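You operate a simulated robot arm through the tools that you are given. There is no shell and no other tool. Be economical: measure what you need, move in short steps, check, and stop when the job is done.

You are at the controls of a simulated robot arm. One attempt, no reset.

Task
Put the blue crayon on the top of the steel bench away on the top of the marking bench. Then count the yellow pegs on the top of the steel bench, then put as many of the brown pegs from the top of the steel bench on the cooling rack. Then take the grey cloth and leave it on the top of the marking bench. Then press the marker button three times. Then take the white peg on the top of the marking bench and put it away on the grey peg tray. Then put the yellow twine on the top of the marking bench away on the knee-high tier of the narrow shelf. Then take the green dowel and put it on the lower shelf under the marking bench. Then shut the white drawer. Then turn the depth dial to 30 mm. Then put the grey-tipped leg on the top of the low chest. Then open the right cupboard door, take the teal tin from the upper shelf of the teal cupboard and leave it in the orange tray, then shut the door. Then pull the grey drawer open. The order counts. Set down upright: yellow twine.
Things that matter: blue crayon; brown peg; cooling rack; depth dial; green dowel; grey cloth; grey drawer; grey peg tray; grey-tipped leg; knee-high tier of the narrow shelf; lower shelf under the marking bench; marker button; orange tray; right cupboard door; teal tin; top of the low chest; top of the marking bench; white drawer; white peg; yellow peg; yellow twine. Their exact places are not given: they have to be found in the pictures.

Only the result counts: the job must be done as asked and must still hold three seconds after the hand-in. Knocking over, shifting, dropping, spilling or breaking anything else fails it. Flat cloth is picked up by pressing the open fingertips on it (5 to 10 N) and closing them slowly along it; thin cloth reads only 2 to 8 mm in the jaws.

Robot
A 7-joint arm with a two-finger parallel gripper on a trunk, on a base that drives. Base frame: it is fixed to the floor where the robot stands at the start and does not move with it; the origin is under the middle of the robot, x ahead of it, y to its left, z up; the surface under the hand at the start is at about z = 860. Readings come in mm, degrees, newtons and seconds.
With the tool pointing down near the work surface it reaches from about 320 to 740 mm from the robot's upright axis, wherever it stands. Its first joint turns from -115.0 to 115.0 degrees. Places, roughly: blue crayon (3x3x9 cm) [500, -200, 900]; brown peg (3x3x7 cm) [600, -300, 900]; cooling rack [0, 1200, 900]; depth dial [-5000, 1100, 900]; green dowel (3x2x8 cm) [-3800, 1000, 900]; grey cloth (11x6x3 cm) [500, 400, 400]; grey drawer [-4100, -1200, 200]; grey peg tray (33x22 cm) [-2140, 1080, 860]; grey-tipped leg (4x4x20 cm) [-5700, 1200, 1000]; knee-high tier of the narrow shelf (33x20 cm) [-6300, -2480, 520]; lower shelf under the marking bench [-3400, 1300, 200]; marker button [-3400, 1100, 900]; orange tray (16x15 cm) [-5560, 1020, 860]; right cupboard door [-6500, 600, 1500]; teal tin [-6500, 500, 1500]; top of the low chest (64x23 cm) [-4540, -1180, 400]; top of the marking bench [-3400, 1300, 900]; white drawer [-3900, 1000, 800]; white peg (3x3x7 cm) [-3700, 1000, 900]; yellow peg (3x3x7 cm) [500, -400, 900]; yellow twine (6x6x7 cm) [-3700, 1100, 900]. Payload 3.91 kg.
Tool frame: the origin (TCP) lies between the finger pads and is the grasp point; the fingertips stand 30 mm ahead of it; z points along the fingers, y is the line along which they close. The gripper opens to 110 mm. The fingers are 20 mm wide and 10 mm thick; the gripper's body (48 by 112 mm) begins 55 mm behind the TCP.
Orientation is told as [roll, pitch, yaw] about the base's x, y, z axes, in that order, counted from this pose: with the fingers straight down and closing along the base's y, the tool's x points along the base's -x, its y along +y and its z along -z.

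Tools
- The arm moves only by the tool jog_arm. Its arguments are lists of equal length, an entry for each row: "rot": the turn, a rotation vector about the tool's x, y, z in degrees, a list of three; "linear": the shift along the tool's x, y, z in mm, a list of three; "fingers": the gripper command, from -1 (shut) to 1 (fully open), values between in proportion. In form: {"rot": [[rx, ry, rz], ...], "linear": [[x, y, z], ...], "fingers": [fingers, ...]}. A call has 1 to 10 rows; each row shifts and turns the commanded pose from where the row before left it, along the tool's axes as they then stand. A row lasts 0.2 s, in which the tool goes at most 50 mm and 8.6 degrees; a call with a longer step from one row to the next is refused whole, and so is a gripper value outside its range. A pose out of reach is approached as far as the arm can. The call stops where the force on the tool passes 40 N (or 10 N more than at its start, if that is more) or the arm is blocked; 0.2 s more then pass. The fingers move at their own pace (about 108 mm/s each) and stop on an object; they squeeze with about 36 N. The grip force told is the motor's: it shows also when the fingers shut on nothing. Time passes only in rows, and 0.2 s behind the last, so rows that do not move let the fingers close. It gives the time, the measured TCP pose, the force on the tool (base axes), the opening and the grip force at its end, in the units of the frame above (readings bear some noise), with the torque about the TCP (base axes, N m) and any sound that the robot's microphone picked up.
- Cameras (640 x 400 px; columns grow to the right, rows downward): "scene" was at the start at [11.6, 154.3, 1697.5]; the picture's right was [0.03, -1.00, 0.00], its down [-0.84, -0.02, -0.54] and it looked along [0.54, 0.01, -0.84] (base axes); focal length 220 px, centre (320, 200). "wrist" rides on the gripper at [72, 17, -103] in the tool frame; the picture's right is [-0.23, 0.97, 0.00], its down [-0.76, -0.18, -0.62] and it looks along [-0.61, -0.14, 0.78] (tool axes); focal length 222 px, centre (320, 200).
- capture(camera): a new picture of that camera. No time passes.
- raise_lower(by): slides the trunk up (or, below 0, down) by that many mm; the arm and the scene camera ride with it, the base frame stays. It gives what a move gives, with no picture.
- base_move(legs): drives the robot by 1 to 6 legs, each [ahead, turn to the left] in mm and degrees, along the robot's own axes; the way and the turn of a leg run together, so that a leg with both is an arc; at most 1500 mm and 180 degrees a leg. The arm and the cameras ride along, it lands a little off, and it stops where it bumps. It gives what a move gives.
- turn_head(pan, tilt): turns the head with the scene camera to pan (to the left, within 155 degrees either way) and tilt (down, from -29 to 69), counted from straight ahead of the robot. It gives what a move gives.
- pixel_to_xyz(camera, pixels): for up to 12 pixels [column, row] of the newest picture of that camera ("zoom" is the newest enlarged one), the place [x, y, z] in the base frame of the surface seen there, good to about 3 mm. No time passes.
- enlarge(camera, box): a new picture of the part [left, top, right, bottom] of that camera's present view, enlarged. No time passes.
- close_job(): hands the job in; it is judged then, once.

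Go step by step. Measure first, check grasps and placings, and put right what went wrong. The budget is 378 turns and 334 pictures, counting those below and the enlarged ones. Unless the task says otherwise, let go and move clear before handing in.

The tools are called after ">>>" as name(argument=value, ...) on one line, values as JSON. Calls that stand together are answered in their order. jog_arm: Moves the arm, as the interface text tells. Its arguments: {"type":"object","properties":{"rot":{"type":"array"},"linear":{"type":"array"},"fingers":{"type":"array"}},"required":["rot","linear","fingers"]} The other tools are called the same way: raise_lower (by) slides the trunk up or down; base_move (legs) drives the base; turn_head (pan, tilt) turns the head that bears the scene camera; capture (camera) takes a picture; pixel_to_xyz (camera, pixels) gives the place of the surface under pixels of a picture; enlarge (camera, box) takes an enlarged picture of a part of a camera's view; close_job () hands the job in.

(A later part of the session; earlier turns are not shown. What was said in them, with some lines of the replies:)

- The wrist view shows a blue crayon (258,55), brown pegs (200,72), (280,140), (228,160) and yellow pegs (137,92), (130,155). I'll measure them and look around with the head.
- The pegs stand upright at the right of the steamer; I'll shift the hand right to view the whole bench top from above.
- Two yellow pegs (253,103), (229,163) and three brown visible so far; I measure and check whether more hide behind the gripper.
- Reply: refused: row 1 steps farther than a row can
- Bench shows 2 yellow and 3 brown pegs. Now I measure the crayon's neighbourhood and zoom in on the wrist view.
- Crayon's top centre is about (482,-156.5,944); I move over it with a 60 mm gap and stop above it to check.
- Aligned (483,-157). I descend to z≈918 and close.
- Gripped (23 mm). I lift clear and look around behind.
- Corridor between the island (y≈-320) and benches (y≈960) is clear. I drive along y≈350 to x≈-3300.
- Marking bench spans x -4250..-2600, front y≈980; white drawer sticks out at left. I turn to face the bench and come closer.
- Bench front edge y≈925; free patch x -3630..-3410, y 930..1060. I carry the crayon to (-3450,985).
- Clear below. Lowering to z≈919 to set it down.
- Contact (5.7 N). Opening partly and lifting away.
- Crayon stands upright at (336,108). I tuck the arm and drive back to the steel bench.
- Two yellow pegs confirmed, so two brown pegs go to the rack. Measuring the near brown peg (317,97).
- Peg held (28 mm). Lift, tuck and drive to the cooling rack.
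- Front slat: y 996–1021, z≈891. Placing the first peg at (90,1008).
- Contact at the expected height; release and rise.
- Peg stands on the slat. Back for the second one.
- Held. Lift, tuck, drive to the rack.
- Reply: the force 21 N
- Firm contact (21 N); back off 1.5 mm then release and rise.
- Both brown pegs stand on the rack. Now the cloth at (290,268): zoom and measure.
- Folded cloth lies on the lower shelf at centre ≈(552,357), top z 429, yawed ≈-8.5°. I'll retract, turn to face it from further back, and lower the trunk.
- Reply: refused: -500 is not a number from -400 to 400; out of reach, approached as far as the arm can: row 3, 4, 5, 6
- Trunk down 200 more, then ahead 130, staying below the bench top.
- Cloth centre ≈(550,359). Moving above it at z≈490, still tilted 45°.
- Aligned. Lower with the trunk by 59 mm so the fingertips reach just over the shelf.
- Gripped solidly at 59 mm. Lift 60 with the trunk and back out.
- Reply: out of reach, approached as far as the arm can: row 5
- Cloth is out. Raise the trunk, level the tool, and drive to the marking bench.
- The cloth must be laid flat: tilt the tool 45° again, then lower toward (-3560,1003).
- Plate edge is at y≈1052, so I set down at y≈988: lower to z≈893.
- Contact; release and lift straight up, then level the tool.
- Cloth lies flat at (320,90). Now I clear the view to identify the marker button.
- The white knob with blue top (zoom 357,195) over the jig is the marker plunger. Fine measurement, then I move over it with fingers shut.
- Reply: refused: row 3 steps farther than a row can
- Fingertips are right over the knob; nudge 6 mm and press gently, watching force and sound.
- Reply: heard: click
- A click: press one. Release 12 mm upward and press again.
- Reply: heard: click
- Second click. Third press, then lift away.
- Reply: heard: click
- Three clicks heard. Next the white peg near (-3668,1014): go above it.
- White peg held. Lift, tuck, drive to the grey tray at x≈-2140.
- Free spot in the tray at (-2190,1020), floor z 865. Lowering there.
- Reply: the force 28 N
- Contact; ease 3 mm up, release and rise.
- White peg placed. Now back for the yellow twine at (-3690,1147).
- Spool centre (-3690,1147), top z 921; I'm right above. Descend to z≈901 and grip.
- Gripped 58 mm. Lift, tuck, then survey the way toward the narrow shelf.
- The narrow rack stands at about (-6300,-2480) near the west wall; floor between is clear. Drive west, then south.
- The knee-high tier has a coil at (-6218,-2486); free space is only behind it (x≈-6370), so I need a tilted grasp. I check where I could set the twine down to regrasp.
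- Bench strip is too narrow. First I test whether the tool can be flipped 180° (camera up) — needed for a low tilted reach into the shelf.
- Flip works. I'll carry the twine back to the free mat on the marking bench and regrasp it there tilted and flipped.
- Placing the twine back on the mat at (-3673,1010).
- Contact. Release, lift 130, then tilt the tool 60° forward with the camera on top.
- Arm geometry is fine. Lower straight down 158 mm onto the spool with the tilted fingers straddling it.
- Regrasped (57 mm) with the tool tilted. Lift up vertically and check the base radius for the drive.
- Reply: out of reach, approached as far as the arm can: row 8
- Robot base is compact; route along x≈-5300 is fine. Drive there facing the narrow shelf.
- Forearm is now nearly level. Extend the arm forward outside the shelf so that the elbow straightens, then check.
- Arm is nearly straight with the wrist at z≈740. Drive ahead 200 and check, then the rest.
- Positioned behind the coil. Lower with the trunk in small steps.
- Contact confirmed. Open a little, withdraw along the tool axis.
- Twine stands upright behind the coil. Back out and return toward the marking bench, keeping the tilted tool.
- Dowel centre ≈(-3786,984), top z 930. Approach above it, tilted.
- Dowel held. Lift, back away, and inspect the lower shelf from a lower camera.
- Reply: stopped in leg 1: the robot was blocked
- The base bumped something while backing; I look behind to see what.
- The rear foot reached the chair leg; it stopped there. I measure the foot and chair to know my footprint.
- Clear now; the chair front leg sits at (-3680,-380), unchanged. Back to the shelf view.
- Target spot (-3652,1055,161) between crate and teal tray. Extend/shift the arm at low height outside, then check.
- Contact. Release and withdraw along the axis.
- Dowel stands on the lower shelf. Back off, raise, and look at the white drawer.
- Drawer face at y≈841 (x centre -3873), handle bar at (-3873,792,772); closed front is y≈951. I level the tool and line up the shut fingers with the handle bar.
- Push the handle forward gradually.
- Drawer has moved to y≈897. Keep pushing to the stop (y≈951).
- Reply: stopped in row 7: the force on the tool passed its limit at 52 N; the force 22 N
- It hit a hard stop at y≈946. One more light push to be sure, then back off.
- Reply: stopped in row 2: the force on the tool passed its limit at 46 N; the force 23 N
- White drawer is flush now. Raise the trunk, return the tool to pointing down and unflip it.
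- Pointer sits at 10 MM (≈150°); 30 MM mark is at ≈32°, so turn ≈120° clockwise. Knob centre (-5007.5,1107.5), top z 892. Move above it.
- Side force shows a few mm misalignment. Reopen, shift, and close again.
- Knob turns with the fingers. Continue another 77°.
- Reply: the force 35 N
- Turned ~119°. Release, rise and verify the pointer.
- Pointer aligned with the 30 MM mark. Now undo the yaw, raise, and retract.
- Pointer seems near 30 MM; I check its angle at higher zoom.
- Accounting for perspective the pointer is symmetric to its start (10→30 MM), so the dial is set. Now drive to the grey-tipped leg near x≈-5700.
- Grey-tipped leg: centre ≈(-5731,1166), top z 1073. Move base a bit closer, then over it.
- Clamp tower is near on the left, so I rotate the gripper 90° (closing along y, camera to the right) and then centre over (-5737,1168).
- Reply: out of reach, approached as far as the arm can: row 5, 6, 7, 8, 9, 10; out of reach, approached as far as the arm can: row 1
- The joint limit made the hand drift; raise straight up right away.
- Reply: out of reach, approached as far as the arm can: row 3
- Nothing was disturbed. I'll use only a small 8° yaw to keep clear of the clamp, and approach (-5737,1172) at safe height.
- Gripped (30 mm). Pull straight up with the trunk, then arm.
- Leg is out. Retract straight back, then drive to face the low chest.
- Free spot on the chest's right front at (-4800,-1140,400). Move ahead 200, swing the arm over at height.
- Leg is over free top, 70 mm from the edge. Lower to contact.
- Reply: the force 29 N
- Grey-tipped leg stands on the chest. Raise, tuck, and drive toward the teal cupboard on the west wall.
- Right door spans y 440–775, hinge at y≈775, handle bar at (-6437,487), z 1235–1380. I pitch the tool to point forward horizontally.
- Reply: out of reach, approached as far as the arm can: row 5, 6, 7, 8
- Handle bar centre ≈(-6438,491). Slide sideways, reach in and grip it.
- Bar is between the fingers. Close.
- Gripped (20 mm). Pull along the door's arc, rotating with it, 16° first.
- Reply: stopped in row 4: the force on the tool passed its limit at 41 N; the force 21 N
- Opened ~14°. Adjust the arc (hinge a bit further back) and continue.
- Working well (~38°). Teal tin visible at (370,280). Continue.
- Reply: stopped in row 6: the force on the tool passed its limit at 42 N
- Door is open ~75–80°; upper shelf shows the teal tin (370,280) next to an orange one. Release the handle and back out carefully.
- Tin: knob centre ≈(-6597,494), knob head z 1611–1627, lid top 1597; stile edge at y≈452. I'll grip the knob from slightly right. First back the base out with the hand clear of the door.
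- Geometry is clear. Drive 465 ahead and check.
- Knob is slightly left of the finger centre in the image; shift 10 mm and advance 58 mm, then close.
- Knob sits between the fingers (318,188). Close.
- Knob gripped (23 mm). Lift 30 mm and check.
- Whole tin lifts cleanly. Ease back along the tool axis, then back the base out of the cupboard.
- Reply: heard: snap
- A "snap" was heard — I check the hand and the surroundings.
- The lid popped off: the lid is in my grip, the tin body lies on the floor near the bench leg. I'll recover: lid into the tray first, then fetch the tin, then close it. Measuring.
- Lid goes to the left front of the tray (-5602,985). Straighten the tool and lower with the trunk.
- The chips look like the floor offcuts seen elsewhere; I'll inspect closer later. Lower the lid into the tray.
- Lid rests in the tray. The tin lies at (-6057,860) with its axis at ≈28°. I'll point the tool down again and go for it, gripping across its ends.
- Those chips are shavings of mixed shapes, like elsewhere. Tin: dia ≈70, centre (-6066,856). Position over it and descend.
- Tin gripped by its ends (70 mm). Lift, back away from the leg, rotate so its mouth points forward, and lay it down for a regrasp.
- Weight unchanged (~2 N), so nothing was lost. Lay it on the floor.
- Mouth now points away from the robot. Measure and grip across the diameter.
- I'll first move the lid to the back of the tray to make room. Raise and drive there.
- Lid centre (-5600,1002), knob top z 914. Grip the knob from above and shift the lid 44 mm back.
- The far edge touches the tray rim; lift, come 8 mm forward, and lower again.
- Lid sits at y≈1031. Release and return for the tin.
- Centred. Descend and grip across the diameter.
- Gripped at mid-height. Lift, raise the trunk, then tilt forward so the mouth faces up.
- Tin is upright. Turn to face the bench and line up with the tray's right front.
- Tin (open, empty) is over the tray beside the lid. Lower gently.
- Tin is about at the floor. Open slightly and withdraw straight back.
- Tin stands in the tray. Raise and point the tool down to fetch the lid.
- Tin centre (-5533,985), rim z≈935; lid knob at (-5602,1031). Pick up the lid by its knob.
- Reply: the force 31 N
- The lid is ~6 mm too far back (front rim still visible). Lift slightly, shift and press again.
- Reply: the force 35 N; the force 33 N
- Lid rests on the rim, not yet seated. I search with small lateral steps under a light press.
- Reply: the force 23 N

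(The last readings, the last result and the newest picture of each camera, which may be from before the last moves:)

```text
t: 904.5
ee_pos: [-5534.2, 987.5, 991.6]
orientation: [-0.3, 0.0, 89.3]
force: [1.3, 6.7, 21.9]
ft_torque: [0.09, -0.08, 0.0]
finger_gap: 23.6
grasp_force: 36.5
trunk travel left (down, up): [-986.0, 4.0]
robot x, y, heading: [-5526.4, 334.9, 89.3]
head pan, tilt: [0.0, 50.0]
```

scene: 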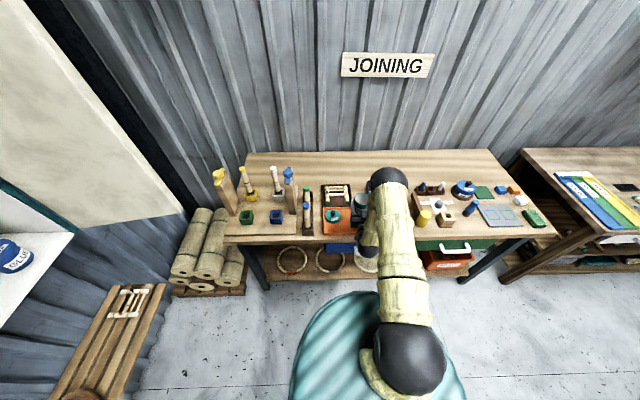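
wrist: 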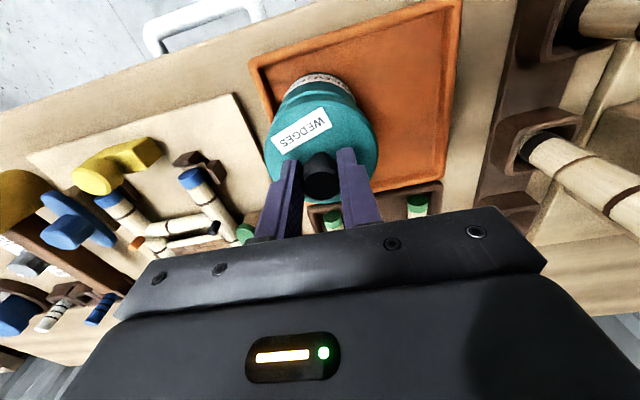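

>>> jog_arm(rot=[[0, 0, 0], [0, 0, 0], [0, 0, 0], [0, 0, 0], [0, 0, 0], [0, 0, 0], [0, 0, 0]], linear=[[0, 0, -1.5], [0, 0, 0], [0, 0, 0], [0, 0, -30], [0, 0, -40], [0, 0, -40], [0, 0, -20]], fingers=[-1, -0.2, -0.1, -0.1, -0.1, -0.1, -0.1])

>>> enlarge(camera="wrist", box=[260, 40, 380, 130])

>>> pixel_to_xyz(camera="zoom", pixels=[[300, 150], [320, 200], [320, 260], [250, 200], [400, 200], [320, 320], [320, 100], [320, 60]])

```text
t: 906.1
ee_pos: [-5533.5, 987.1, 1120.8]
orientation: [-0.2, 0.1, 89.4]
force: [1.0, 0.2, -0.9]
ft_torque: [0.0, -0.01, 0.0]
finger_gap: 49.4
grasp_force: 0.1
trunk travel left (down, up): [-986.0, 4.0]
robot x, y, heading: [-5527.3, 332.3, 89.4]
head pan, tilt: [0.0, 50.0]
```

```text
4.44 times, centred on (320, 85) of wrist
```

zoom: 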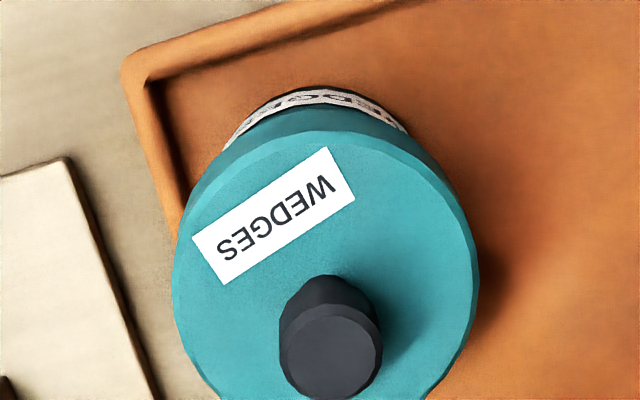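

```text
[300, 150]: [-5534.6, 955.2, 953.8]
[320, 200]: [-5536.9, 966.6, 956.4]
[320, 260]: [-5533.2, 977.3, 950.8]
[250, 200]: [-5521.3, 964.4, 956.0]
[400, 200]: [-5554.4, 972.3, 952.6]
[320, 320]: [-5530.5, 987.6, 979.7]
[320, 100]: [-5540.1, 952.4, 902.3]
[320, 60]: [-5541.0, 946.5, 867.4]
```

>>> jog_arm(rot=[[0, 0, 0], [0, 0, 0], [0, 0, 0], [0, 0, 0], [0, 0, 0]], linear=[[0, -45, 0], [0, -45, 0], [0, -45, 0], [0, -45, 0], [0, -45, 0]], fingers=[-1, -1, -1, -1, -1])

>>> enlarge(camera="scene", box=[325, 165, 385, 220])

```text
t: 907.3
ee_pos: [-5304.8, 987.9, 1122.2]
orientation: [-0.1, 0.1, 89.3]
force: [0.5, -0.1, 0.9]
ft_torque: [0.0, 0.01, 0.01]
finger_gap: 0.1
grasp_force: 35.6
trunk travel left (down, up): [-986.0, 4.0]
robot x, y, heading: [-5526.2, 332.2, 89.3]
head pan, tilt: [0.0, 50.0]
```

```text
7.27 times, centred on (355, 192) of scene
```

zoom: 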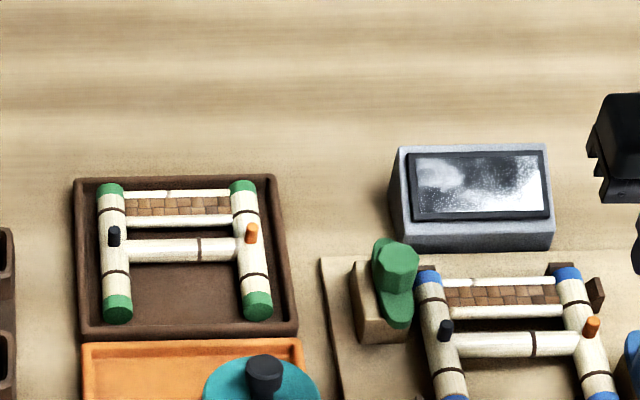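

>>> enlarge(camera="scene", box=[325, 200, 385, 250])

>>> pixel_to_xyz(camera="zoom", pixels=[[290, 120], [220, 120], [340, 130], [280, 150], [280, 180], [280, 210], [270, 240], [280, 110]])

```text
8.00 times, centred on (355, 225) of scene
```

zoom: 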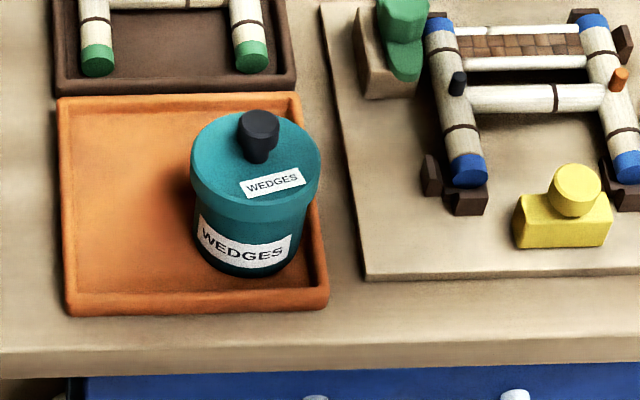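

```text
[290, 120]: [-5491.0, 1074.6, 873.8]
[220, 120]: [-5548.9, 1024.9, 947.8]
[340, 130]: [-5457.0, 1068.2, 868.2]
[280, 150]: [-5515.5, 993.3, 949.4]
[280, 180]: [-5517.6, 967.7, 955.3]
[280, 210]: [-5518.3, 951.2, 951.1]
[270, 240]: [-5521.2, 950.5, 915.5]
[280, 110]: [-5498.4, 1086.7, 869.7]
```

The lid covers the tin. I press the knob top gently with shut fingers to seat it.

>>> pixel_to_xyz(camera="zoom", pixels=[[258, 120], [258, 115], [250, 122], [266, 122], [258, 150]])

>>> jog_arm(rot=[[0, 0, 0], [0, 0, 0], [0, 0, 0], [0, 0, 0], [0, 0, 0], [0, 0, 0], [0, 0, 0]], linear=[[0, 45, 0], [0, 45, 0], [0, 45, 0], [0, 45, 0], [0, 45, 0], [-1, 2, 45], [0, 0, 45]], fingers=[-1, -1, -1, -1, -1, -1, -1])

>>> capture(camera="wrist")

```text
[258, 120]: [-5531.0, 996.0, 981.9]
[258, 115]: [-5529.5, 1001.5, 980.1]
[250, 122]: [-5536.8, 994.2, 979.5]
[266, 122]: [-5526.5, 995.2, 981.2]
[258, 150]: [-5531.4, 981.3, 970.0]
```

```text
t: 908.9
ee_pos: [-5536.9, 991.8, 1028.5]
orientation: [-0.3, 0.1, 89.3]
force: [0.7, 0.2, 0.2]
ft_torque: [-0.02, 0.0, 0.0]
finger_gap: 0.0
grasp_force: 36.5
trunk travel left (down, up): [-986.0, 4.0]
robot x, y, heading: [-5528.8, 333.2, 89.2]
head pan, tilt: [0.0, 50.0]
```

```text
93 pictures are left
```

wrist: 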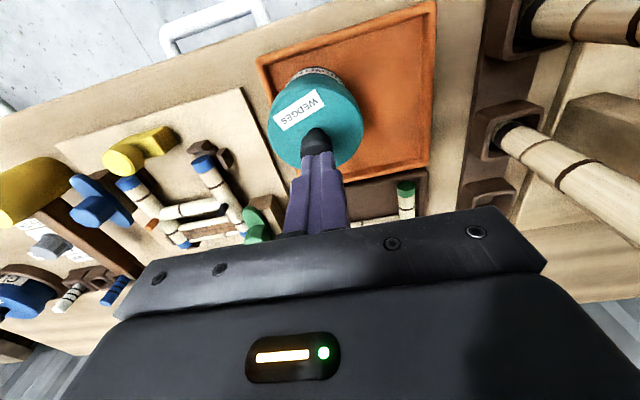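

>>> jog_arm(rot=[[0, 0, 0], [0, 0, 0], [0, 0, 0], [0, 0, 0], [0, 0, 0], [0, 0, 0]], linear=[[0, -5.5, 0], [0, 0, 12], [0, 0, 4], [0, 0, 2], [0, 0, 1.5], [0, 0, 1.5]], fingers=[-1, -1, -1, -1, -1, -1])

```text
t: 910.3
ee_pos: [-5530.6, 988.8, 1011.4]
orientation: [-0.2, -0.1, 89.3]
force: [-0.5, 1.6, 7.7]
ft_torque: [-0.03, 0.05, 0.02]
finger_gap: 0.0
grasp_force: 36.1
trunk travel left (down, up): [-986.0, 4.0]
robot x, y, heading: [-5526.7, 337.6, 89.2]
head pan, tilt: [0.0, 50.0]
```

>>> jog_arm(rot=[[0, 0, 0], [0, 0, 0], [0, 0, 0], [0, 0, 0]], linear=[[0, 0, 1.5], [0, 0, 1.5], [0, 0, 1], [0, 0, 0]], fingers=[-1, -1, -1, -1])

```text
t: 911.3
ee_pos: [-5528.7, 988.3, 1011.6]
orientation: [-0.2, -0.3, 89.3]
force: [-0.8, 1.2, 39.9]
ft_torque: [-0.12, 0.17, -0.02]
finger_gap: 0.0
grasp_force: 36.2
trunk travel left (down, up): [-986.0, 4.0]
robot x, y, heading: [-5527.5, 333.6, 89.5]
head pan, tilt: [0.0, 50.0]
```

Lid is on as far as it goes. Now shut the cupboard door: lift, retract, and turn west.

>>> jog_arm(rot=[[0, 0, 0], [0, 0, 0], [0, 0, 0], [0, 0, 0], [0, 0, 0], [0, 0, 0]], linear=[[0, 0, -40], [0, 0, -40], [45, 0, 0], [45, 0, 0], [45, 0, 0], [45, 0, 0]], fingers=[-1, -1, -1, -1, -1, -1])

>>> base_move(legs=[[150, 0], [0, 91]])

>>> jog_arm(rot=[[0, -8.2, 0], [0, -8.2, 0], [0, -8.2, 0], [0, -8.2, 0], [0, -8.2, 0], [0, -8.2, 0], [0, -8.2, 0], [0, -8.2, 0], [0, -8.2, 0], [0, -8.2, 0]], linear=[[0, 0, -5], [0, 0, -5], [0, 0, -5], [0, 0, 0], [0, 0, 0], [0, 0, 0], [0, 0, 0], [0, 0, 0], [0, 0, 0], [0, 0, 0]], fingers=[-1, -1, -1, -1, -1, -1, -1, -1, -1, -1])

>>> turn_head(pan=-10, tilt=15)

>>> capture(camera="scene")

```text
t: 912.7
ee_pos: [-5533.2, 809.7, 1088.6]
orientation: [-0.1, 0.1, 89.3]
force: [-0.2, 0.1, 0.1]
ft_torque: [0.02, 0.0, 0.01]
finger_gap: 0.1
grasp_force: 36.3
trunk travel left (down, up): [-986.0, 4.0]
robot x, y, heading: [-5524.9, 334.6, 89.6]
head pan, tilt: [0.0, 50.0]
```

```text
t: 919.9
ee_pos: [-6000.0, 460.4, 1087.4]
orientation: [-0.2, 0.2, -178.5]
force: [0.5, -0.3, 0.5]
ft_torque: [0.05, -0.03, 0.02]
finger_gap: 0.0
grasp_force: 35.7
trunk travel left (down, up): [-986.0, 4.0]
robot x, y, heading: [-5524.5, 485.7, -178.3]
head pan, tilt: [0.0, 50.0]
```

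```text
t: 922.1
ee_pos: [-5998.4, 455.7, 1103.5]
orientation: [-3.8, -82.1, -174.6]
force: [0.7, -1.7, 0.2]
ft_torque: [0.02, 0.0, 0.0]
finger_gap: 0.0
grasp_force: 36.4
trunk travel left (down, up): [-986.0, 4.0]
robot x, y, heading: [-5523.6, 484.3, -178.3]
head pan, tilt: [0.0, 50.0]
```

```text
t: 923.1
ee_pos: [-5999.8, 461.8, 1101.8]
orientation: [-1.7, -81.8, -177.0]
force: [0.2, -1.3, 0.6]
ft_torque: [-0.02, 0.03, -0.01]
finger_gap: 0.0
grasp_force: 35.9
trunk travel left (down, up): [-986.0, 4.0]
robot x, y, heading: [-5523.2, 482.7, -178.7]
head pan, tilt: [-10.0, 15.0]
```

```text
92 pictures are left
```

scene: 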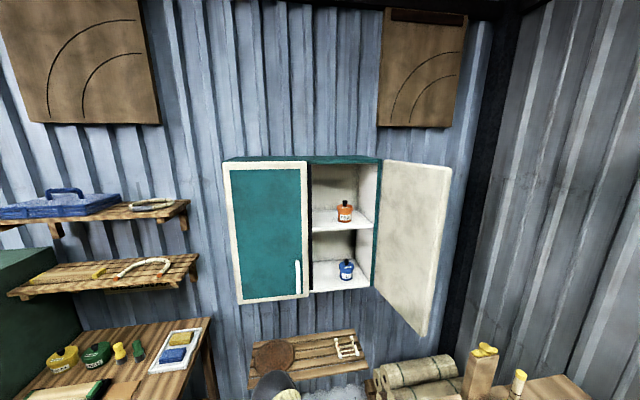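

>>> pixel_to_xyz(camera="scene", pixels=[[447, 175], [425, 325], [388, 180], [380, 270], [415, 220], [440, 230]])

```text
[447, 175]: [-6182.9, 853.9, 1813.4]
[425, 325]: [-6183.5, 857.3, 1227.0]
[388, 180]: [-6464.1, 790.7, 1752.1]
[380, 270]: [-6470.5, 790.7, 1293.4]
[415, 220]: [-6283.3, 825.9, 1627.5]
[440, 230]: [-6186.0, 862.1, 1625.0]
```

The door has swung to ~103°. I go around its edge to its outer (north) side: lift and move the hand north first.

>>> jog_arm(rot=[[0, -8, 0], [0, 0, 0], [0, 0, 0], [0, 0, 0], [0, 0, 0], [0, 0, 0], [0, 0, 0], [0, 0, 0], [0, 0, 0], [0, 0, 0]], linear=[[0, 0, 0], [-45, 0, 0], [-45, 0, 0], [-45, 0, 0], [-40, -25, 0], [-35, -35, 0], [-35, -35, 0], [-35, -35, 0], [-35, -35, 0], [-35, -35, 0]], fingers=[-1, -1, -1, -1, -1, -1, -1, -1, -1, -1])

>>> jog_arm(rot=[[0, 0, 0], [0, 0, 0], [0, 0, 0], [0, 0, 0], [0, 0, 0], [0, 0, 0]], linear=[[-10, -45, 0], [-10, -45, 0], [-10, -45, 0], [0, -45, 0], [0, -45, 0], [0, -45, 0]], fingers=[-1, -1, -1, -1, -1, -1])

>>> capture(camera="scene")

```text
t: 925.3
ee_pos: [-6046.3, 663.5, 1425.7]
orientation: [-73.4, -89.9, -105.1]
force: [0.2, 0.9, 0.8]
ft_torque: [0.02, 0.07, 0.05]
finger_gap: 0.0
grasp_force: 36.2
out of reach, approached as far as the arm can: row 4, 5, 6, 7
trunk travel left (down, up): [-986.0, 4.0]
robot x, y, heading: [-5526.1, 486.5, -178.4]
head pan, tilt: [-10.0, 15.0]
```

```text
t: 926.7
ee_pos: [-6055.3, 934.1, 1456.4]
orientation: [-45.1, -89.8, -133.4]
force: [-0.3, 0.7, 0.6]
ft_torque: [-0.01, 0.02, 0.06]
finger_gap: 0.0
grasp_force: 36.4
trunk travel left (down, up): [-986.0, 4.0]
robot x, y, heading: [-5522.6, 484.3, -178.5]
head pan, tilt: [-10.0, 15.0]
```

```text
91 pictures are left
```

scene: 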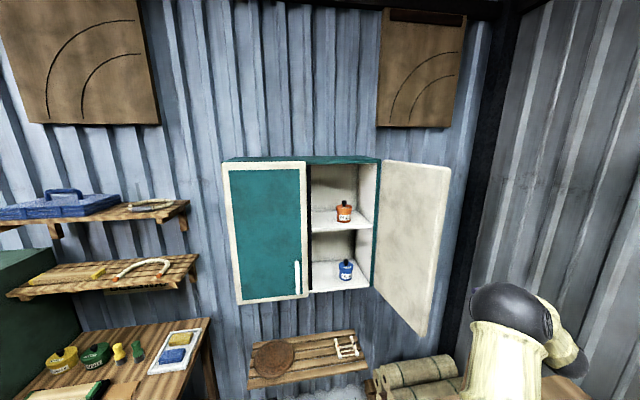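

>>> jog_arm(rot=[[0, 0, 0]], linear=[[0, -28, 0]], fingers=[-1])

>>> base_move(legs=[[180, 0]])

>>> capture(camera="wrist")

```text
t: 927.1
ee_pos: [-6058.0, 963.3, 1457.0]
orientation: [-10.7, -89.9, -167.7]
force: [-0.2, 1.0, -0.2]
ft_torque: [0.03, 0.01, 0.06]
finger_gap: 0.1
grasp_force: 35.9
trunk travel left (down, up): [-986.0, 4.0]
robot x, y, heading: [-5518.9, 485.4, -178.5]
head pan, tilt: [-10.0, 15.0]
```

```text
t: 928.8
ee_pos: [-6245.5, 951.1, 1458.0]
orientation: [-50.8, -89.7, -127.5]
force: [-1.2, -0.6, -0.2]
ft_torque: [-0.01, 0.01, 0.01]
finger_gap: 0.3
grasp_force: 35.6
trunk travel left (down, up): [-986.0, 4.0]
robot x, y, heading: [-5707.2, 483.1, -178.2]
head pan, tilt: [-10.0, 15.0]
```

```text
90 pictures are left
```

wrist: 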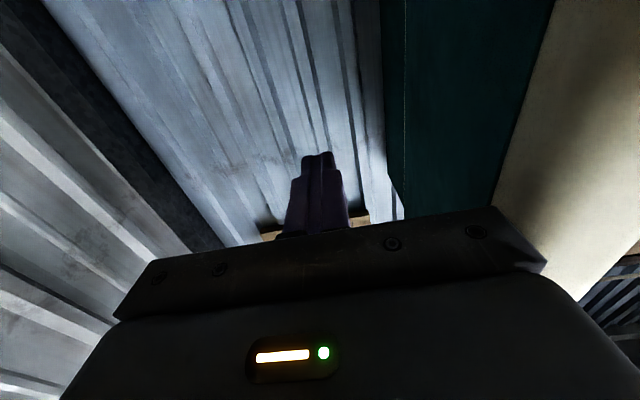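

Hand is on the door's outer side. Push it along the closing arc.

>>> jog_arm(rot=[[0, 0, 0], [0, 0, 0], [0, 0, 0], [0, 0, 0], [0, 0, 0], [0, 0, 0], [0, 0, 0]], linear=[[0, 43, 0], [0, 43, 0], [0, 33.7, -6.3], [0, 33.7, -6.3], [0, 33.7, -6.3], [0, 44, 8.5], [0, 44, 8.5]], fingers=[-1, -1, -1, -1, -1, -1, -1])

>>> capture(camera="scene")

```text
t: 930.4
ee_pos: [-6233.0, 674.5, 1457.5]
orientation: [-69.3, -89.6, -109.0]
force: [0.6, -0.5, 0.1]
ft_torque: [-0.01, 0.0, -0.01]
finger_gap: 0.0
grasp_force: 36.1
trunk travel left (down, up): [-986.0, 4.0]
robot x, y, heading: [-5712.0, 481.6, -178.3]
head pan, tilt: [-10.0, 15.0]
```

```text
89 pictures are left
```

scene: 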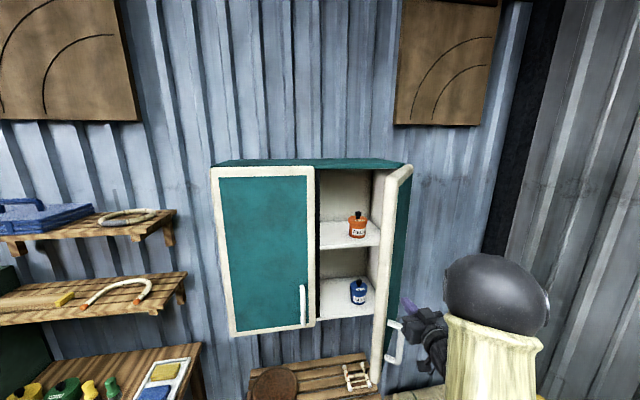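

Door follows (~60°). Continue pushing to closed.

>>> jog_arm(rot=[[0, 0, 0], [0, 0, 0], [0, 0, 0], [0, 0, 0], [0, 0, 0]], linear=[[0, 38, 26], [0, 38, 26], [0, 28.5, 36], [0, 28.5, 36], [0, 14, 35]], fingers=[-1, -1, -1, -1, -1])

>>> capture(camera="scene")

```text
t: 931.6
ee_pos: [-6391.1, 526.4, 1454.5]
orientation: [-43.0, -89.6, -135.3]
force: [-0.4, -0.3, 0.2]
ft_torque: [0.02, -0.01, -0.01]
finger_gap: 0.0
grasp_force: 35.7
trunk travel left (down, up): [-986.0, 4.0]
robot x, y, heading: [-5708.9, 478.9, -178.4]
head pan, tilt: [-10.0, 15.0]
```

```text
88 pictures are left
```

scene: 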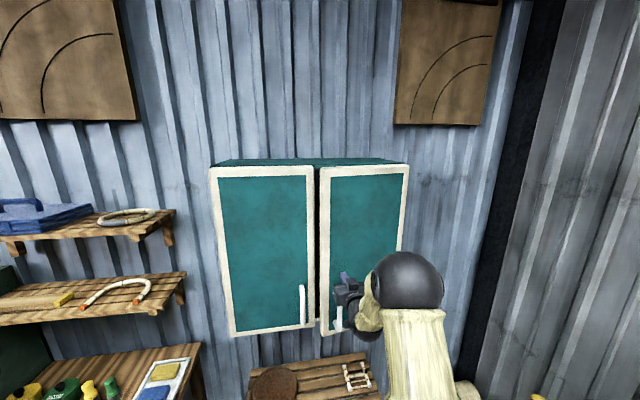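

Almost shut (~15°). Push straight forward to the stop.

>>> jog_arm(rot=[[0, 0, 0], [0, 0, 0], [0, 0, 0], [0, 0, 0], [0, 0, 0], [0, 0, 0]], linear=[[0, 4, 20], [0, 0, 20], [0, 0, 15], [0, 0, 8], [0, 0, 6], [0, 0, 5]], fingers=[-1, -1, -1, -1, -1, -1])

>>> capture(camera="scene")

>>> pixel_to_xyz(camera="scene", pixels=[[325, 180], [325, 250], [310, 200], [400, 180], [398, 230], [325, 300]])

```text
t: 933.0
ee_pos: [-6458.0, 518.2, 1454.9]
orientation: [-31.0, -89.7, -147.3]
force: [29.1, -0.7, -11.3]
ft_torque: [0.0, -0.1, -0.09]
finger_gap: 0.1
grasp_force: 35.8
trunk travel left (down, up): [-986.0, 4.0]
robot x, y, heading: [-5709.9, 479.9, -178.2]
head pan, tilt: [-10.0, 15.0]
```

```text
87 pictures are left
```

scene: 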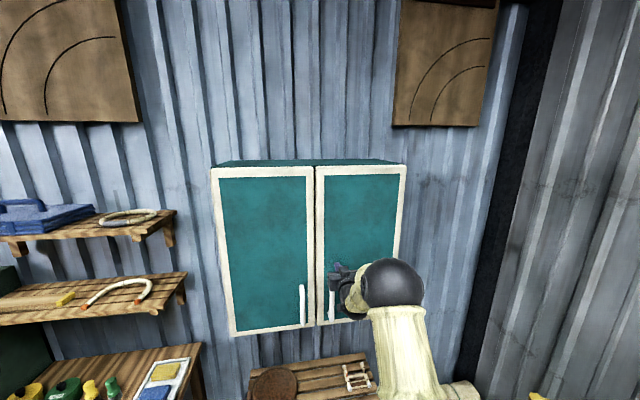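

```text
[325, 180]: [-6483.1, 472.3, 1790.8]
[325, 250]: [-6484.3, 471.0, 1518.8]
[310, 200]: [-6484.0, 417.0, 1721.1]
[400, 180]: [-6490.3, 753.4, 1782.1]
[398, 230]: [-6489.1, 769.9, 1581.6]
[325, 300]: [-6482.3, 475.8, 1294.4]
```

Door is flush and shut. Retract, point the tool down, and head for the grey drawer.

>>> jog_arm(rot=[[0, 0, 0], [0, 0, 0], [0, 0, 0], [0, 0, 0], [0, 0, 0]], linear=[[0, 0, -40], [0, 0, -45], [0, 0, -45], [0, 0, -45], [0, 0, -45]], fingers=[-1, -1, -1, -1, -1])

>>> jog_arm(rot=[[0, 8.2, 0], [0, 8.2, 0], [0, 8.2, 0], [0, 8.2, 0], [0, 8.2, 0], [0, 8.2, 0], [0, 8.2, 0], [0, 8.2, 0], [0, 8.2, 0], [0, 8.2, 0]], linear=[[0, 0, 0], [0, 0, 0], [0, 0, 0], [0, 0, 0], [0, 0, 0], [0, 0, 0], [0, 0, 0], [0, 0, 0], [0, 0, 0], [0, 0, 0]], fingers=[0, 0, 0, 0, 0, 0, 0, 0, 0, 0])

>>> jog_arm(rot=[[0, 8, 0], [0, 0, 0], [0, 0, 0]], linear=[[0, 0, 0], [30, 0, 0], [30, 0, 0]], fingers=[0, 0, 0])

>>> base_move(legs=[[-150, 0], [0, 178], [1300, 0], [0, -90], [800, 0]])

>>> turn_head(pan=0, tilt=45)

>>> capture(camera="scene")

```text
t: 934.2
ee_pos: [-6243.0, 526.0, 1457.4]
orientation: [-63.2, -89.5, -115.0]
force: [0.3, 0.1, 0.1]
ft_torque: [0.01, 0.04, 0.04]
finger_gap: 0.0
grasp_force: 35.9
trunk travel left (down, up): [-986.0, 4.0]
robot x, y, heading: [-5708.3, 485.1, -178.1]
head pan, tilt: [-10.0, 15.0]
```

```text
t: 936.4
ee_pos: [-6246.1, 518.9, 1456.9]
orientation: [0.9, -12.8, -177.1]
force: [-0.2, 0.1, 0.0]
ft_torque: [0.03, -0.03, -0.01]
finger_gap: 55.2
grasp_force: 0.0
out of reach, approached as far as the arm can: row 6
trunk travel left (down, up): [-986.0, 4.0]
robot x, y, heading: [-5708.0, 482.8, -178.3]
head pan, tilt: [-10.0, 15.0]
```

```text
t: 937.2
ee_pos: [-6183.6, 524.2, 1451.4]
orientation: [1.0, -5.1, -176.9]
force: [0.2, 0.6, -0.2]
ft_torque: [0.01, -0.03, -0.03]
finger_gap: 54.9
grasp_force: 0.0
trunk travel left (down, up): [-986.0, 4.0]
robot x, y, heading: [-5708.2, 480.5, -178.3]
head pan, tilt: [-10.0, 15.0]
```

```text
t: 966.9
ee_pos: [-4310.2, -797.1, 1450.6]
orientation: [1.1, -5.1, -89.1]
force: [-0.6, -0.8, -0.7]
ft_torque: [0.03, 0.01, 0.0]
finger_gap: 55.1
grasp_force: 0.0
trunk travel left (down, up): [-986.0, 4.0]
robot x, y, heading: [-4246.1, -321.1, -90.6]
head pan, tilt: [-10.0, 15.0]
```

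```text
t: 967.8
ee_pos: [-4310.4, -798.2, 1451.3]
orientation: [1.1, -5.1, -89.2]
force: [0.1, 0.2, -0.7]
ft_torque: [0.03, -0.01, -0.02]
finger_gap: 54.8
grasp_force: 0.1
trunk travel left (down, up): [-986.0, 4.0]
robot x, y, heading: [-4249.0, -322.5, -90.9]
head pan, tilt: [0.0, 45.0]
```

```text
86 pictures are left
```

scene: 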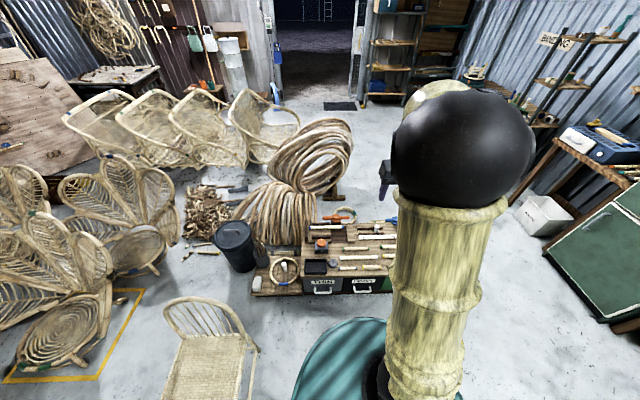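

>>> enlarge(camera="scene", box=[280, 250, 400, 310])

>>> pixel_to_xyz(camera="zoom", pixels=[[230, 218], [190, 195], [275, 195], [230, 150], [230, 180], [140, 200], [320, 200], [230, 240], [250, 217], [210, 219]])

```text
5.33 times, centred on (340, 280) of scene
```

zoom: 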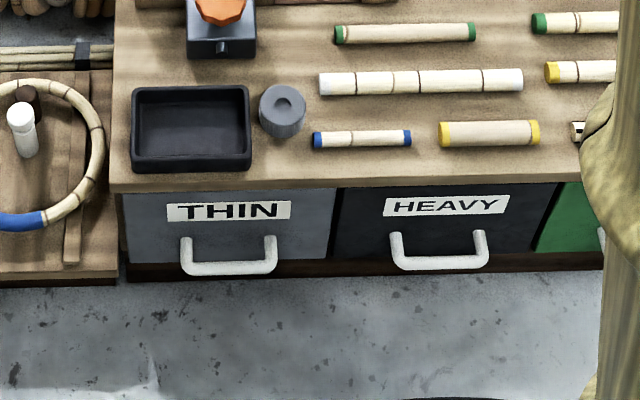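

```text
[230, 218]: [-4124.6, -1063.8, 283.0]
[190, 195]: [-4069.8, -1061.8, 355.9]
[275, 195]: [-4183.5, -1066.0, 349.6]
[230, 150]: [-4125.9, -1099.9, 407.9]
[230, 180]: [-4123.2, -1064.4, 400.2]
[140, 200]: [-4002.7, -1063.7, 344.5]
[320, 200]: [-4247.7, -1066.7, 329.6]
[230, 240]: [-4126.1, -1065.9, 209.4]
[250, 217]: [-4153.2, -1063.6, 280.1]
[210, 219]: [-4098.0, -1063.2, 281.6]
```

>>> pixel_to_xyz(camera="zoom", pixels=[[230, 267], [200, 268], [260, 266], [187, 250], [271, 245], [230, 262], [230, 272]])

>>> base_move(legs=[[0, 90.5], [130, 0], [0, -90]])

```text
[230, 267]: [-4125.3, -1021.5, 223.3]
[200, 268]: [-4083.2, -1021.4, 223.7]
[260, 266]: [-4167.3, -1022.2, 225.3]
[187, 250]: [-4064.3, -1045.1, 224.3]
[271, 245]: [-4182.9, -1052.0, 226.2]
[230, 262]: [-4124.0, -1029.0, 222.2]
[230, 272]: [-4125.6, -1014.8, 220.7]
```

```text
t: 980.4
ee_pos: [-4160.0, -796.0, 1451.5]
orientation: [1.1, -5.1, -87.4]
force: [0.3, -0.1, 0.2]
ft_torque: [-0.04, -0.03, 0.0]
finger_gap: 54.9
grasp_force: 0.1
trunk travel left (down, up): [-986.0, 4.0]
robot x, y, heading: [-4113.4, -321.3, -88.6]
head pan, tilt: [0.0, 45.0]
```

Handle bar centre ≈(-4125,-1021,223). I'll grip it with a level tool rolled 90° (fingers above and below). Lower the trunk and reorient.

>>> raise_lower(by=-400)

>>> raise_lower(by=-400)

>>> jog_arm(rot=[[0, -8.5, 0], [0, -8.5, 0], [0, -8.5, 0], [0, -8.5, 0], [0, -8.5, 0], [0, -8.5, 0], [0, -8.5, 0], [0, -8.5, 0], [0, -8.5, 0], [0, -8.3, 0]], linear=[[0, 0, 0], [0, 0, 0], [0, 0, 0], [0, 0, 0], [0, 0, 0], [0, 0, 0], [0, 0, 0], [0, 0, 0], [0, 0, 0], [0, 0, 0]], fingers=[0, 0, 0, 0, 0, 0, 0, 0, 0, 0])

>>> jog_arm(rot=[[0, 0, 8.5], [0, 0, 8.5], [0, 0, 8.5], [0, 0, 8.5], [0, 0, 8.5], [0, 0, 8.5], [0, 0, 8.5], [0, 0, 8.5], [0, 0, 8.5], [0, 0, 8.5]], linear=[[0, 0, 0], [0, 0, 0], [0, 0, 0], [0, 0, 0], [0, 0, 0], [0, 0, 0], [0, 0, 0], [0, 0, 0], [0, 0, 0], [0, 0, 0]], fingers=[0, 0, 0, 0, 0, 0, 0, 0, 0, 0])

>>> capture(camera="wrist")

>>> capture(camera="scene")

```text
t: 984.2
ee_pos: [-4159.9, -796.5, 1051.0]
orientation: [0.9, -5.0, -87.4]
force: [0.1, -0.1, 0.2]
ft_torque: [0.02, 0.0, -0.02]
finger_gap: 54.8
grasp_force: 0.1
trunk travel left (down, up): [-586.0, 404.0]
robot x, y, heading: [-4112.9, -319.3, -88.8]
head pan, tilt: [0.0, 45.0]
```

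```text
t: 988.0
ee_pos: [-4159.3, -796.9, 651.3]
orientation: [1.0, -5.2, -87.4]
force: [-0.1, -0.5, -0.8]
ft_torque: [-0.02, 0.01, 0.0]
finger_gap: 55.0
grasp_force: 0.1
trunk travel left (down, up): [-186.0, 804.0]
robot x, y, heading: [-4110.1, -322.6, -88.8]
head pan, tilt: [0.0, 45.0]
```

```text
t: 990.2
ee_pos: [-4167.2, -845.1, 672.1]
orientation: [32.6, -85.6, -118.5]
force: [-0.4, 0.0, 0.3]
ft_torque: [0.01, -0.02, 0.02]
finger_gap: 55.2
grasp_force: 0.1
out of reach, approached as far as the arm can: row 6, 8, 9, 10
trunk travel left (down, up): [-186.0, 804.0]
robot x, y, heading: [-4113.4, -322.3, -88.6]
head pan, tilt: [0.0, 45.0]
```

```text
t: 992.5
ee_pos: [-4166.6, -844.3, 673.8]
orientation: [86.1, -2.4, -175.6]
force: [0.2, 0.1, 0.0]
ft_torque: [0.0, -0.02, 0.01]
finger_gap: 55.0
grasp_force: 0.0
trunk travel left (down, up): [-186.0, 804.0]
robot x, y, heading: [-4113.3, -321.7, -88.7]
head pan, tilt: [0.0, 45.0]
```

```text
84 pictures are left
```

wrist: 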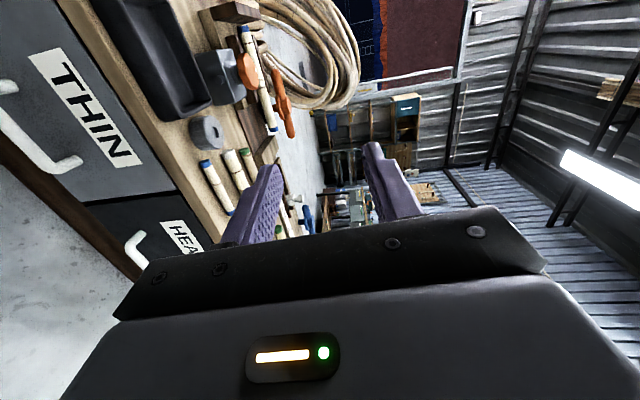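

```text
83 pictures are left
```

scene: 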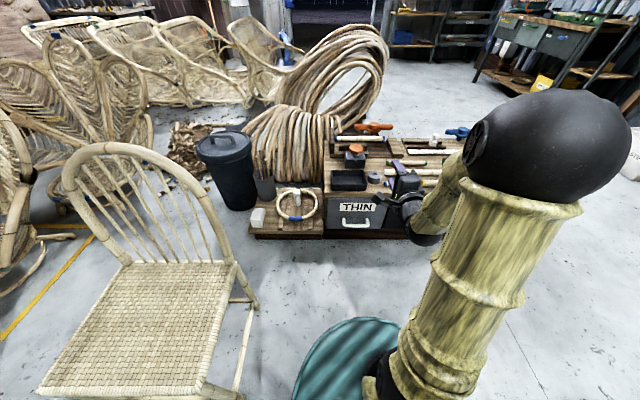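

Tool points at the chest with fingers one above the other. Lower to handle height.

>>> raise_lower(by=-180)

>>> jog_arm(rot=[[0, 0, 4.5], [0, 0, 0], [0, 0, 0], [0, 0, 0], [0, 0, 0], [0, 0, 0], [0, 0, 0]], linear=[[0, 0, 0], [5, -45, 0], [5, -45, 0], [5, -45, 0], [5, -45, 0], [5, -45, 0], [5, -45, 0]], fingers=[0, 0, 0, 0, 0, 0, 0])

>>> capture(camera="wrist")

>>> capture(camera="scene")

```text
t: 994.5
ee_pos: [-4167.3, -845.7, 493.2]
orientation: [86.2, -2.6, -175.6]
force: [-0.3, -0.6, 0.0]
ft_torque: [0.01, 0.01, 0.02]
finger_gap: 54.8
grasp_force: 0.0
trunk travel left (down, up): [-6.0, 984.0]
robot x, y, heading: [-4113.0, -320.2, -89.0]
head pan, tilt: [0.0, 45.0]
```

```text
t: 996.0
ee_pos: [-4133.8, -845.7, 225.9]
orientation: [86.1, 1.9, -176.0]
force: [1.2, 0.6, 0.1]
ft_torque: [0.02, 0.01, -0.01]
finger_gap: 55.0
grasp_force: 0.0
out of reach, approached as far as the arm can: row 2, 3
trunk travel left (down, up): [-6.0, 984.0]
robot x, y, heading: [-4114.7, -320.9, -89.0]
head pan, tilt: [0.0, 45.0]
```

```text
82 pictures are left
```

wrist: 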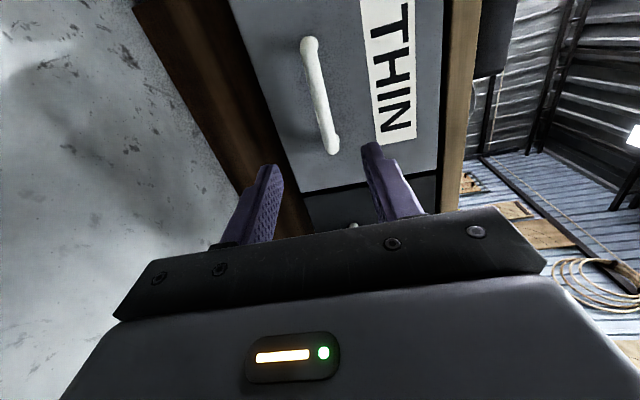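

```text
81 pictures are left
```

scene: 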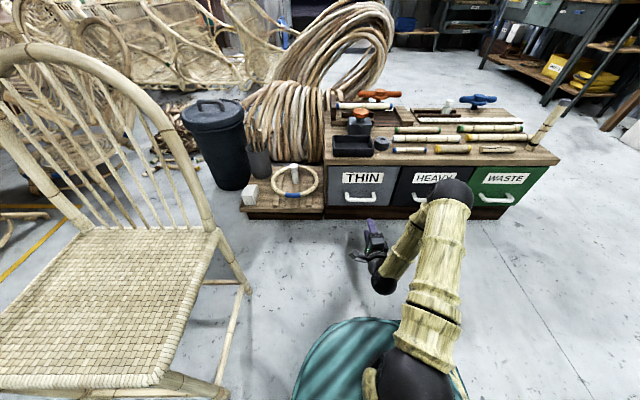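

>>> pixel_to_xyz(camera="wrist", pixels=[[320, 95], [312, 65], [328, 125], [310, 45], [332, 148]])

```text
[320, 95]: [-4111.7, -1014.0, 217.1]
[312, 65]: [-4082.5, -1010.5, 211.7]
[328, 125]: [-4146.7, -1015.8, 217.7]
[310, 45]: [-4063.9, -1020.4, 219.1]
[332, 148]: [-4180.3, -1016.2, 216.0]
```

>>> jog_arm(rot=[[0, 0, 0], [0, 0, 0], [0, 0, 0], [0, 0, 0]], linear=[[0, 1.5, 42], [0, 1.5, 42], [0, 1.5, 42], [0, 1.5, 30]], fingers=[0, 0, 0, 0])

>>> capture(camera="wrist")

```text
t: 997.0
ee_pos: [-4124.7, -1003.3, 222.4]
orientation: [86.1, 1.9, -175.9]
force: [0.0, 0.1, -0.1]
ft_torque: [0.02, -0.01, -0.01]
finger_gap: 54.8
grasp_force: 0.1
trunk travel left (down, up): [-6.0, 984.0]
robot x, y, heading: [-4111.9, -319.7, -88.9]
head pan, tilt: [0.0, 45.0]
```

```text
80 pictures are left
```

wrist: 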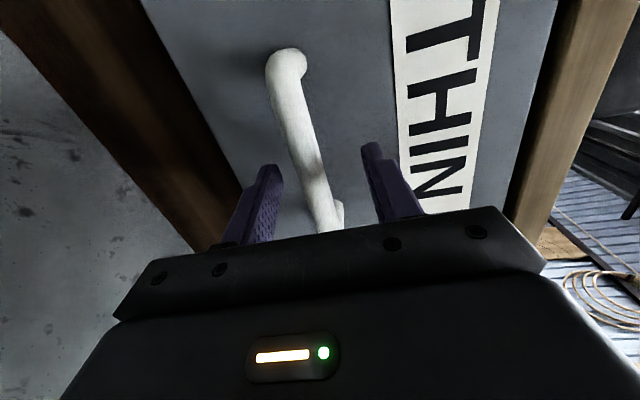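

Bar lies between the fingers. Advance 17 mm and close.

>>> jog_arm(rot=[[0, 0, 0], [0, 0, 0], [0, 0, 0], [0, 0, 0], [0, 0, 0]], linear=[[0, 0, 16], [0, 0, 0], [0, 0, 0], [0, 0, 0], [0, 0, 0]], fingers=[0, -1, -1, -1, -1])

```text
t: 998.2
ee_pos: [-4123.6, -1017.6, 214.9]
orientation: [85.5, 1.9, -175.9]
force: [4.4, 1.0, -36.2]
ft_torque: [0.01, 1.14, -0.74]
finger_gap: 18.2
grasp_force: 44.8
trunk travel left (down, up): [-6.0, 984.0]
robot x, y, heading: [-4112.1, -323.1, -88.9]
head pan, tilt: [0.0, 45.0]
```

Gripped; the bar sits a bit lower, so ease the hand down 5 mm, then pull.

>>> jog_arm(rot=[[0, 0, 0], [0, 0, 0], [0, 0, 0]], linear=[[0, -3, 0], [0, -3, 0], [0, 0, 0]], fingers=[-1, -1, -1])

>>> jog_arm(rot=[[0, 0, 0], [0, 0, 0], [0, 0, 0], [0, 0, 0], [0, 0, 0]], linear=[[0, 0, -8], [0, 0, -8], [0, 0, -8], [0, 0, -8], [0, 0, -8]], fingers=[-1, -1, -1, -1, -1])

```text
t: 999.0
ee_pos: [-4123.1, -1018.1, 215.3]
orientation: [86.4, 1.9, -176.0]
force: [-0.5, 20.3, -10.6]
ft_torque: [0.12, 0.86, 1.22]
finger_gap: 18.5
grasp_force: 45.1
trunk travel left (down, up): [-6.0, 984.0]
robot x, y, heading: [-4112.6, -321.8, -88.9]
head pan, tilt: [0.0, 45.0]
```

```text
t: 1000.2
ee_pos: [-4124.1, -977.8, 215.0]
orientation: [85.7, 2.0, -175.9]
force: [12.3, 0.0, -26.2]
ft_torque: [0.08, 0.9, -1.01]
finger_gap: 18.4
grasp_force: 45.2
trunk travel left (down, up): [-6.0, 984.0]
robot x, y, heading: [-4111.2, -320.8, -88.9]
head pan, tilt: [0.0, 45.0]
```

Drawer slides. Keep pulling straight out.

>>> jog_arm(rot=[[0, 0, 0], [0, 0, 0], [0, 0, 0], [0, 0, 0], [0, 0, 0], [0, 0, 0]], linear=[[0.7, -4, -10], [1.3, -1.3, -18], [1.3, -1.3, -18], [1.3, -1.3, -18], [1.3, -1.3, -18], [1.3, -1.3, -18]], fingers=[-1, -1, -1, -1, -1, -1])

>>> capture(camera="scene")

```text
t: 1001.6
ee_pos: [-4125.5, -877.3, 214.6]
orientation: [86.3, 1.8, -175.9]
force: [7.9, -0.5, 2.3]
ft_torque: [0.05, 0.8, 1.36]
finger_gap: 18.1
grasp_force: 44.9
trunk travel left (down, up): [-6.0, 984.0]
robot x, y, heading: [-4110.2, -322.8, -88.9]
head pan, tilt: [0.0, 45.0]
```

```text
79 pictures are left
```

scene: 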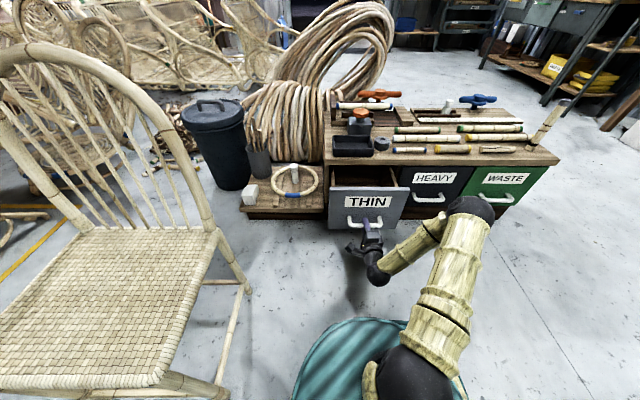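

Open ~140 mm. Pull further until it meets its stop.

>>> jog_arm(rot=[[0, 0, 0], [0, 0, 0], [0, 0, 0], [0, 0, 0], [0, 0, 0], [0, 0, 0]], linear=[[0.8, -0.8, -12], [0.8, -0.8, -12], [0.8, -0.8, -12], [0.8, -0.8, -12], [0.8, -0.8, -12], [0.8, -0.8, -12]], fingers=[-1, -1, -1, -1, -1, -1])

```text
t: 1003.0
ee_pos: [-4126.5, -804.2, 214.7]
orientation: [86.3, 1.8, -176.2]
force: [-10.1, -0.7, 16.5]
ft_torque: [-0.08, 0.79, -0.5]
finger_gap: 18.3
grasp_force: 44.9
trunk travel left (down, up): [-6.0, 984.0]
robot x, y, heading: [-4106.9, -322.7, -88.6]
head pan, tilt: [0.0, 45.0]
```

>>> jog_arm(rot=[[0, 0, 0], [0, 0, 0], [0, 0, 0], [0, 0, 0]], linear=[[0.8, 0.5, -10], [0.7, 0, -10], [0.7, 0, -10], [0.7, 0, -10]], fingers=[-1, -1, -1, -1])

>>> capture(camera="scene")

```text
t: 1003.8
ee_pos: [-4127.0, -786.0, 215.5]
orientation: [87.2, 2.0, -176.0]
force: [-2.5, 1.1, 14.4]
ft_torque: [-0.03, 0.96, 0.62]
finger_gap: 18.3
grasp_force: 45.1
out of reach, approached as far as the arm can: row 2, 3
trunk travel left (down, up): [-6.0, 984.0]
robot x, y, heading: [-4113.8, -320.8, -88.8]
head pan, tilt: [0.0, 45.0]
stopped in row 3: the force on the tool passed its limit at 44 N (the readings are from after the stop); the commanded pose is now the measured one
```

```text
78 pictures are left
```

scene: 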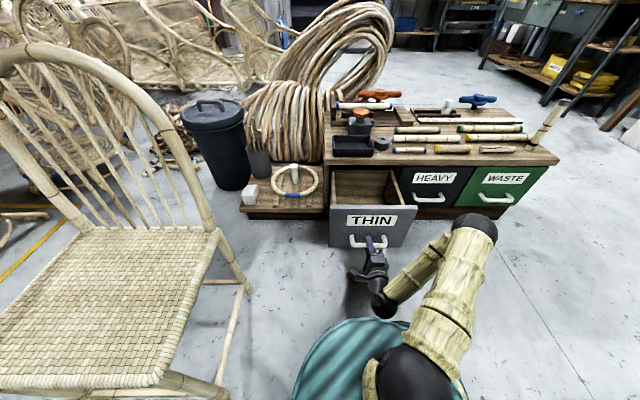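

The drawer is wide open (~230 mm). Release the handle and back away.

>>> jog_arm(rot=[[0, 0, 0], [0, 0, 0], [0, 0, 0]], linear=[[0, 0, 0], [0, 0, 0], [0, 0, 0]], fingers=[0, 0, 0])

>>> base_move(legs=[[-180, 0]])

>>> capture(camera="scene")

>>> capture(camera="wrist")

```text
t: 1004.6
ee_pos: [-4126.9, -785.9, 213.5]
orientation: [86.9, 2.0, -176.2]
force: [0.2, -0.3, 0.2]
ft_torque: [-0.04, -0.01, 0.01]
finger_gap: 55.0
grasp_force: 0.0
trunk travel left (down, up): [-6.0, 984.0]
robot x, y, heading: [-4113.1, -318.4, -88.8]
head pan, tilt: [0.0, 45.0]
```

```text
t: 1006.2
ee_pos: [-4129.6, -609.3, 213.7]
orientation: [87.0, 2.0, -175.9]
force: [0.0, 0.8, 0.6]
ft_torque: [0.02, 0.02, 0.01]
finger_gap: 55.3
grasp_force: 0.1
trunk travel left (down, up): [-6.0, 984.0]
robot x, y, heading: [-4119.2, -141.1, -88.7]
head pan, tilt: [0.0, 45.0]
```

```text
77 pictures are left
```

scene: 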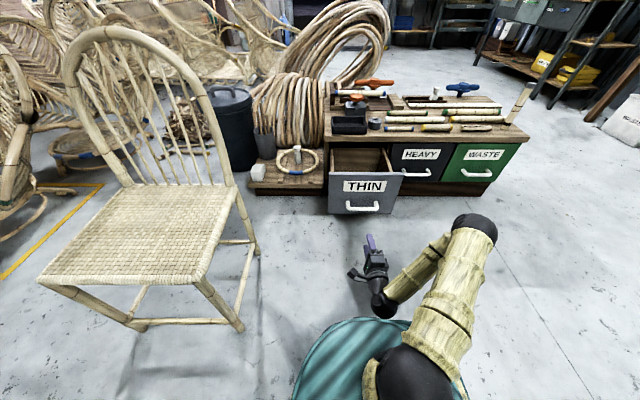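

```text
76 pictures are left
```

wrist: 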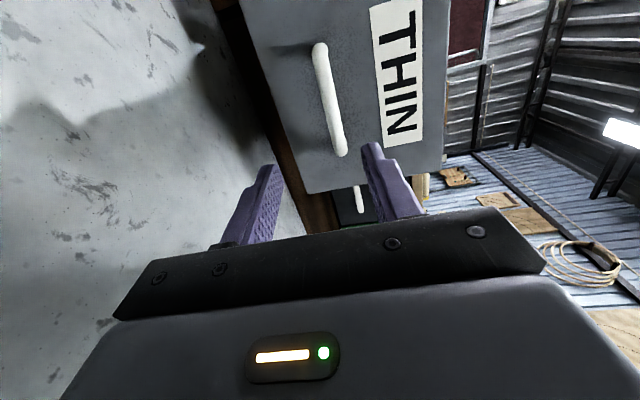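

The grey drawer stays open, the leg still stands at (520,105), and the hand is clear. I hand in now.

>>> close_job()

```text
The job is handed in.
```

I handed the job in with every step carried out in order. One thing went wrong: the teal tin fell to the floor on the way to the orange tray.

- **The drop:** I carried the tin by its lid knob. While the base was turning there was a snap; the lid came off in the grip and the tin dropped. It most likely struck the open cupboard door, which had also swung wider.
- **Recovery:** I picked the tin up, stood it in the orange tray and put the lid back on. The lid sits about 7 mm high and did not seat under a 40 N press. The tin was empty when I looked inside; the chips on the floor looked like the loose shavings seen elsewhere, but I can't rule out a spill.
- **Chair:** The base bumped the wicker chair once while reversing and stopped there; the chair did not look moved.
- **Yellow pegs:** I counted two on the steel bench, so two brown pegs went on the cooling rack.
- **Set down upright:** The yellow twine stands upright on the knee-high tier.
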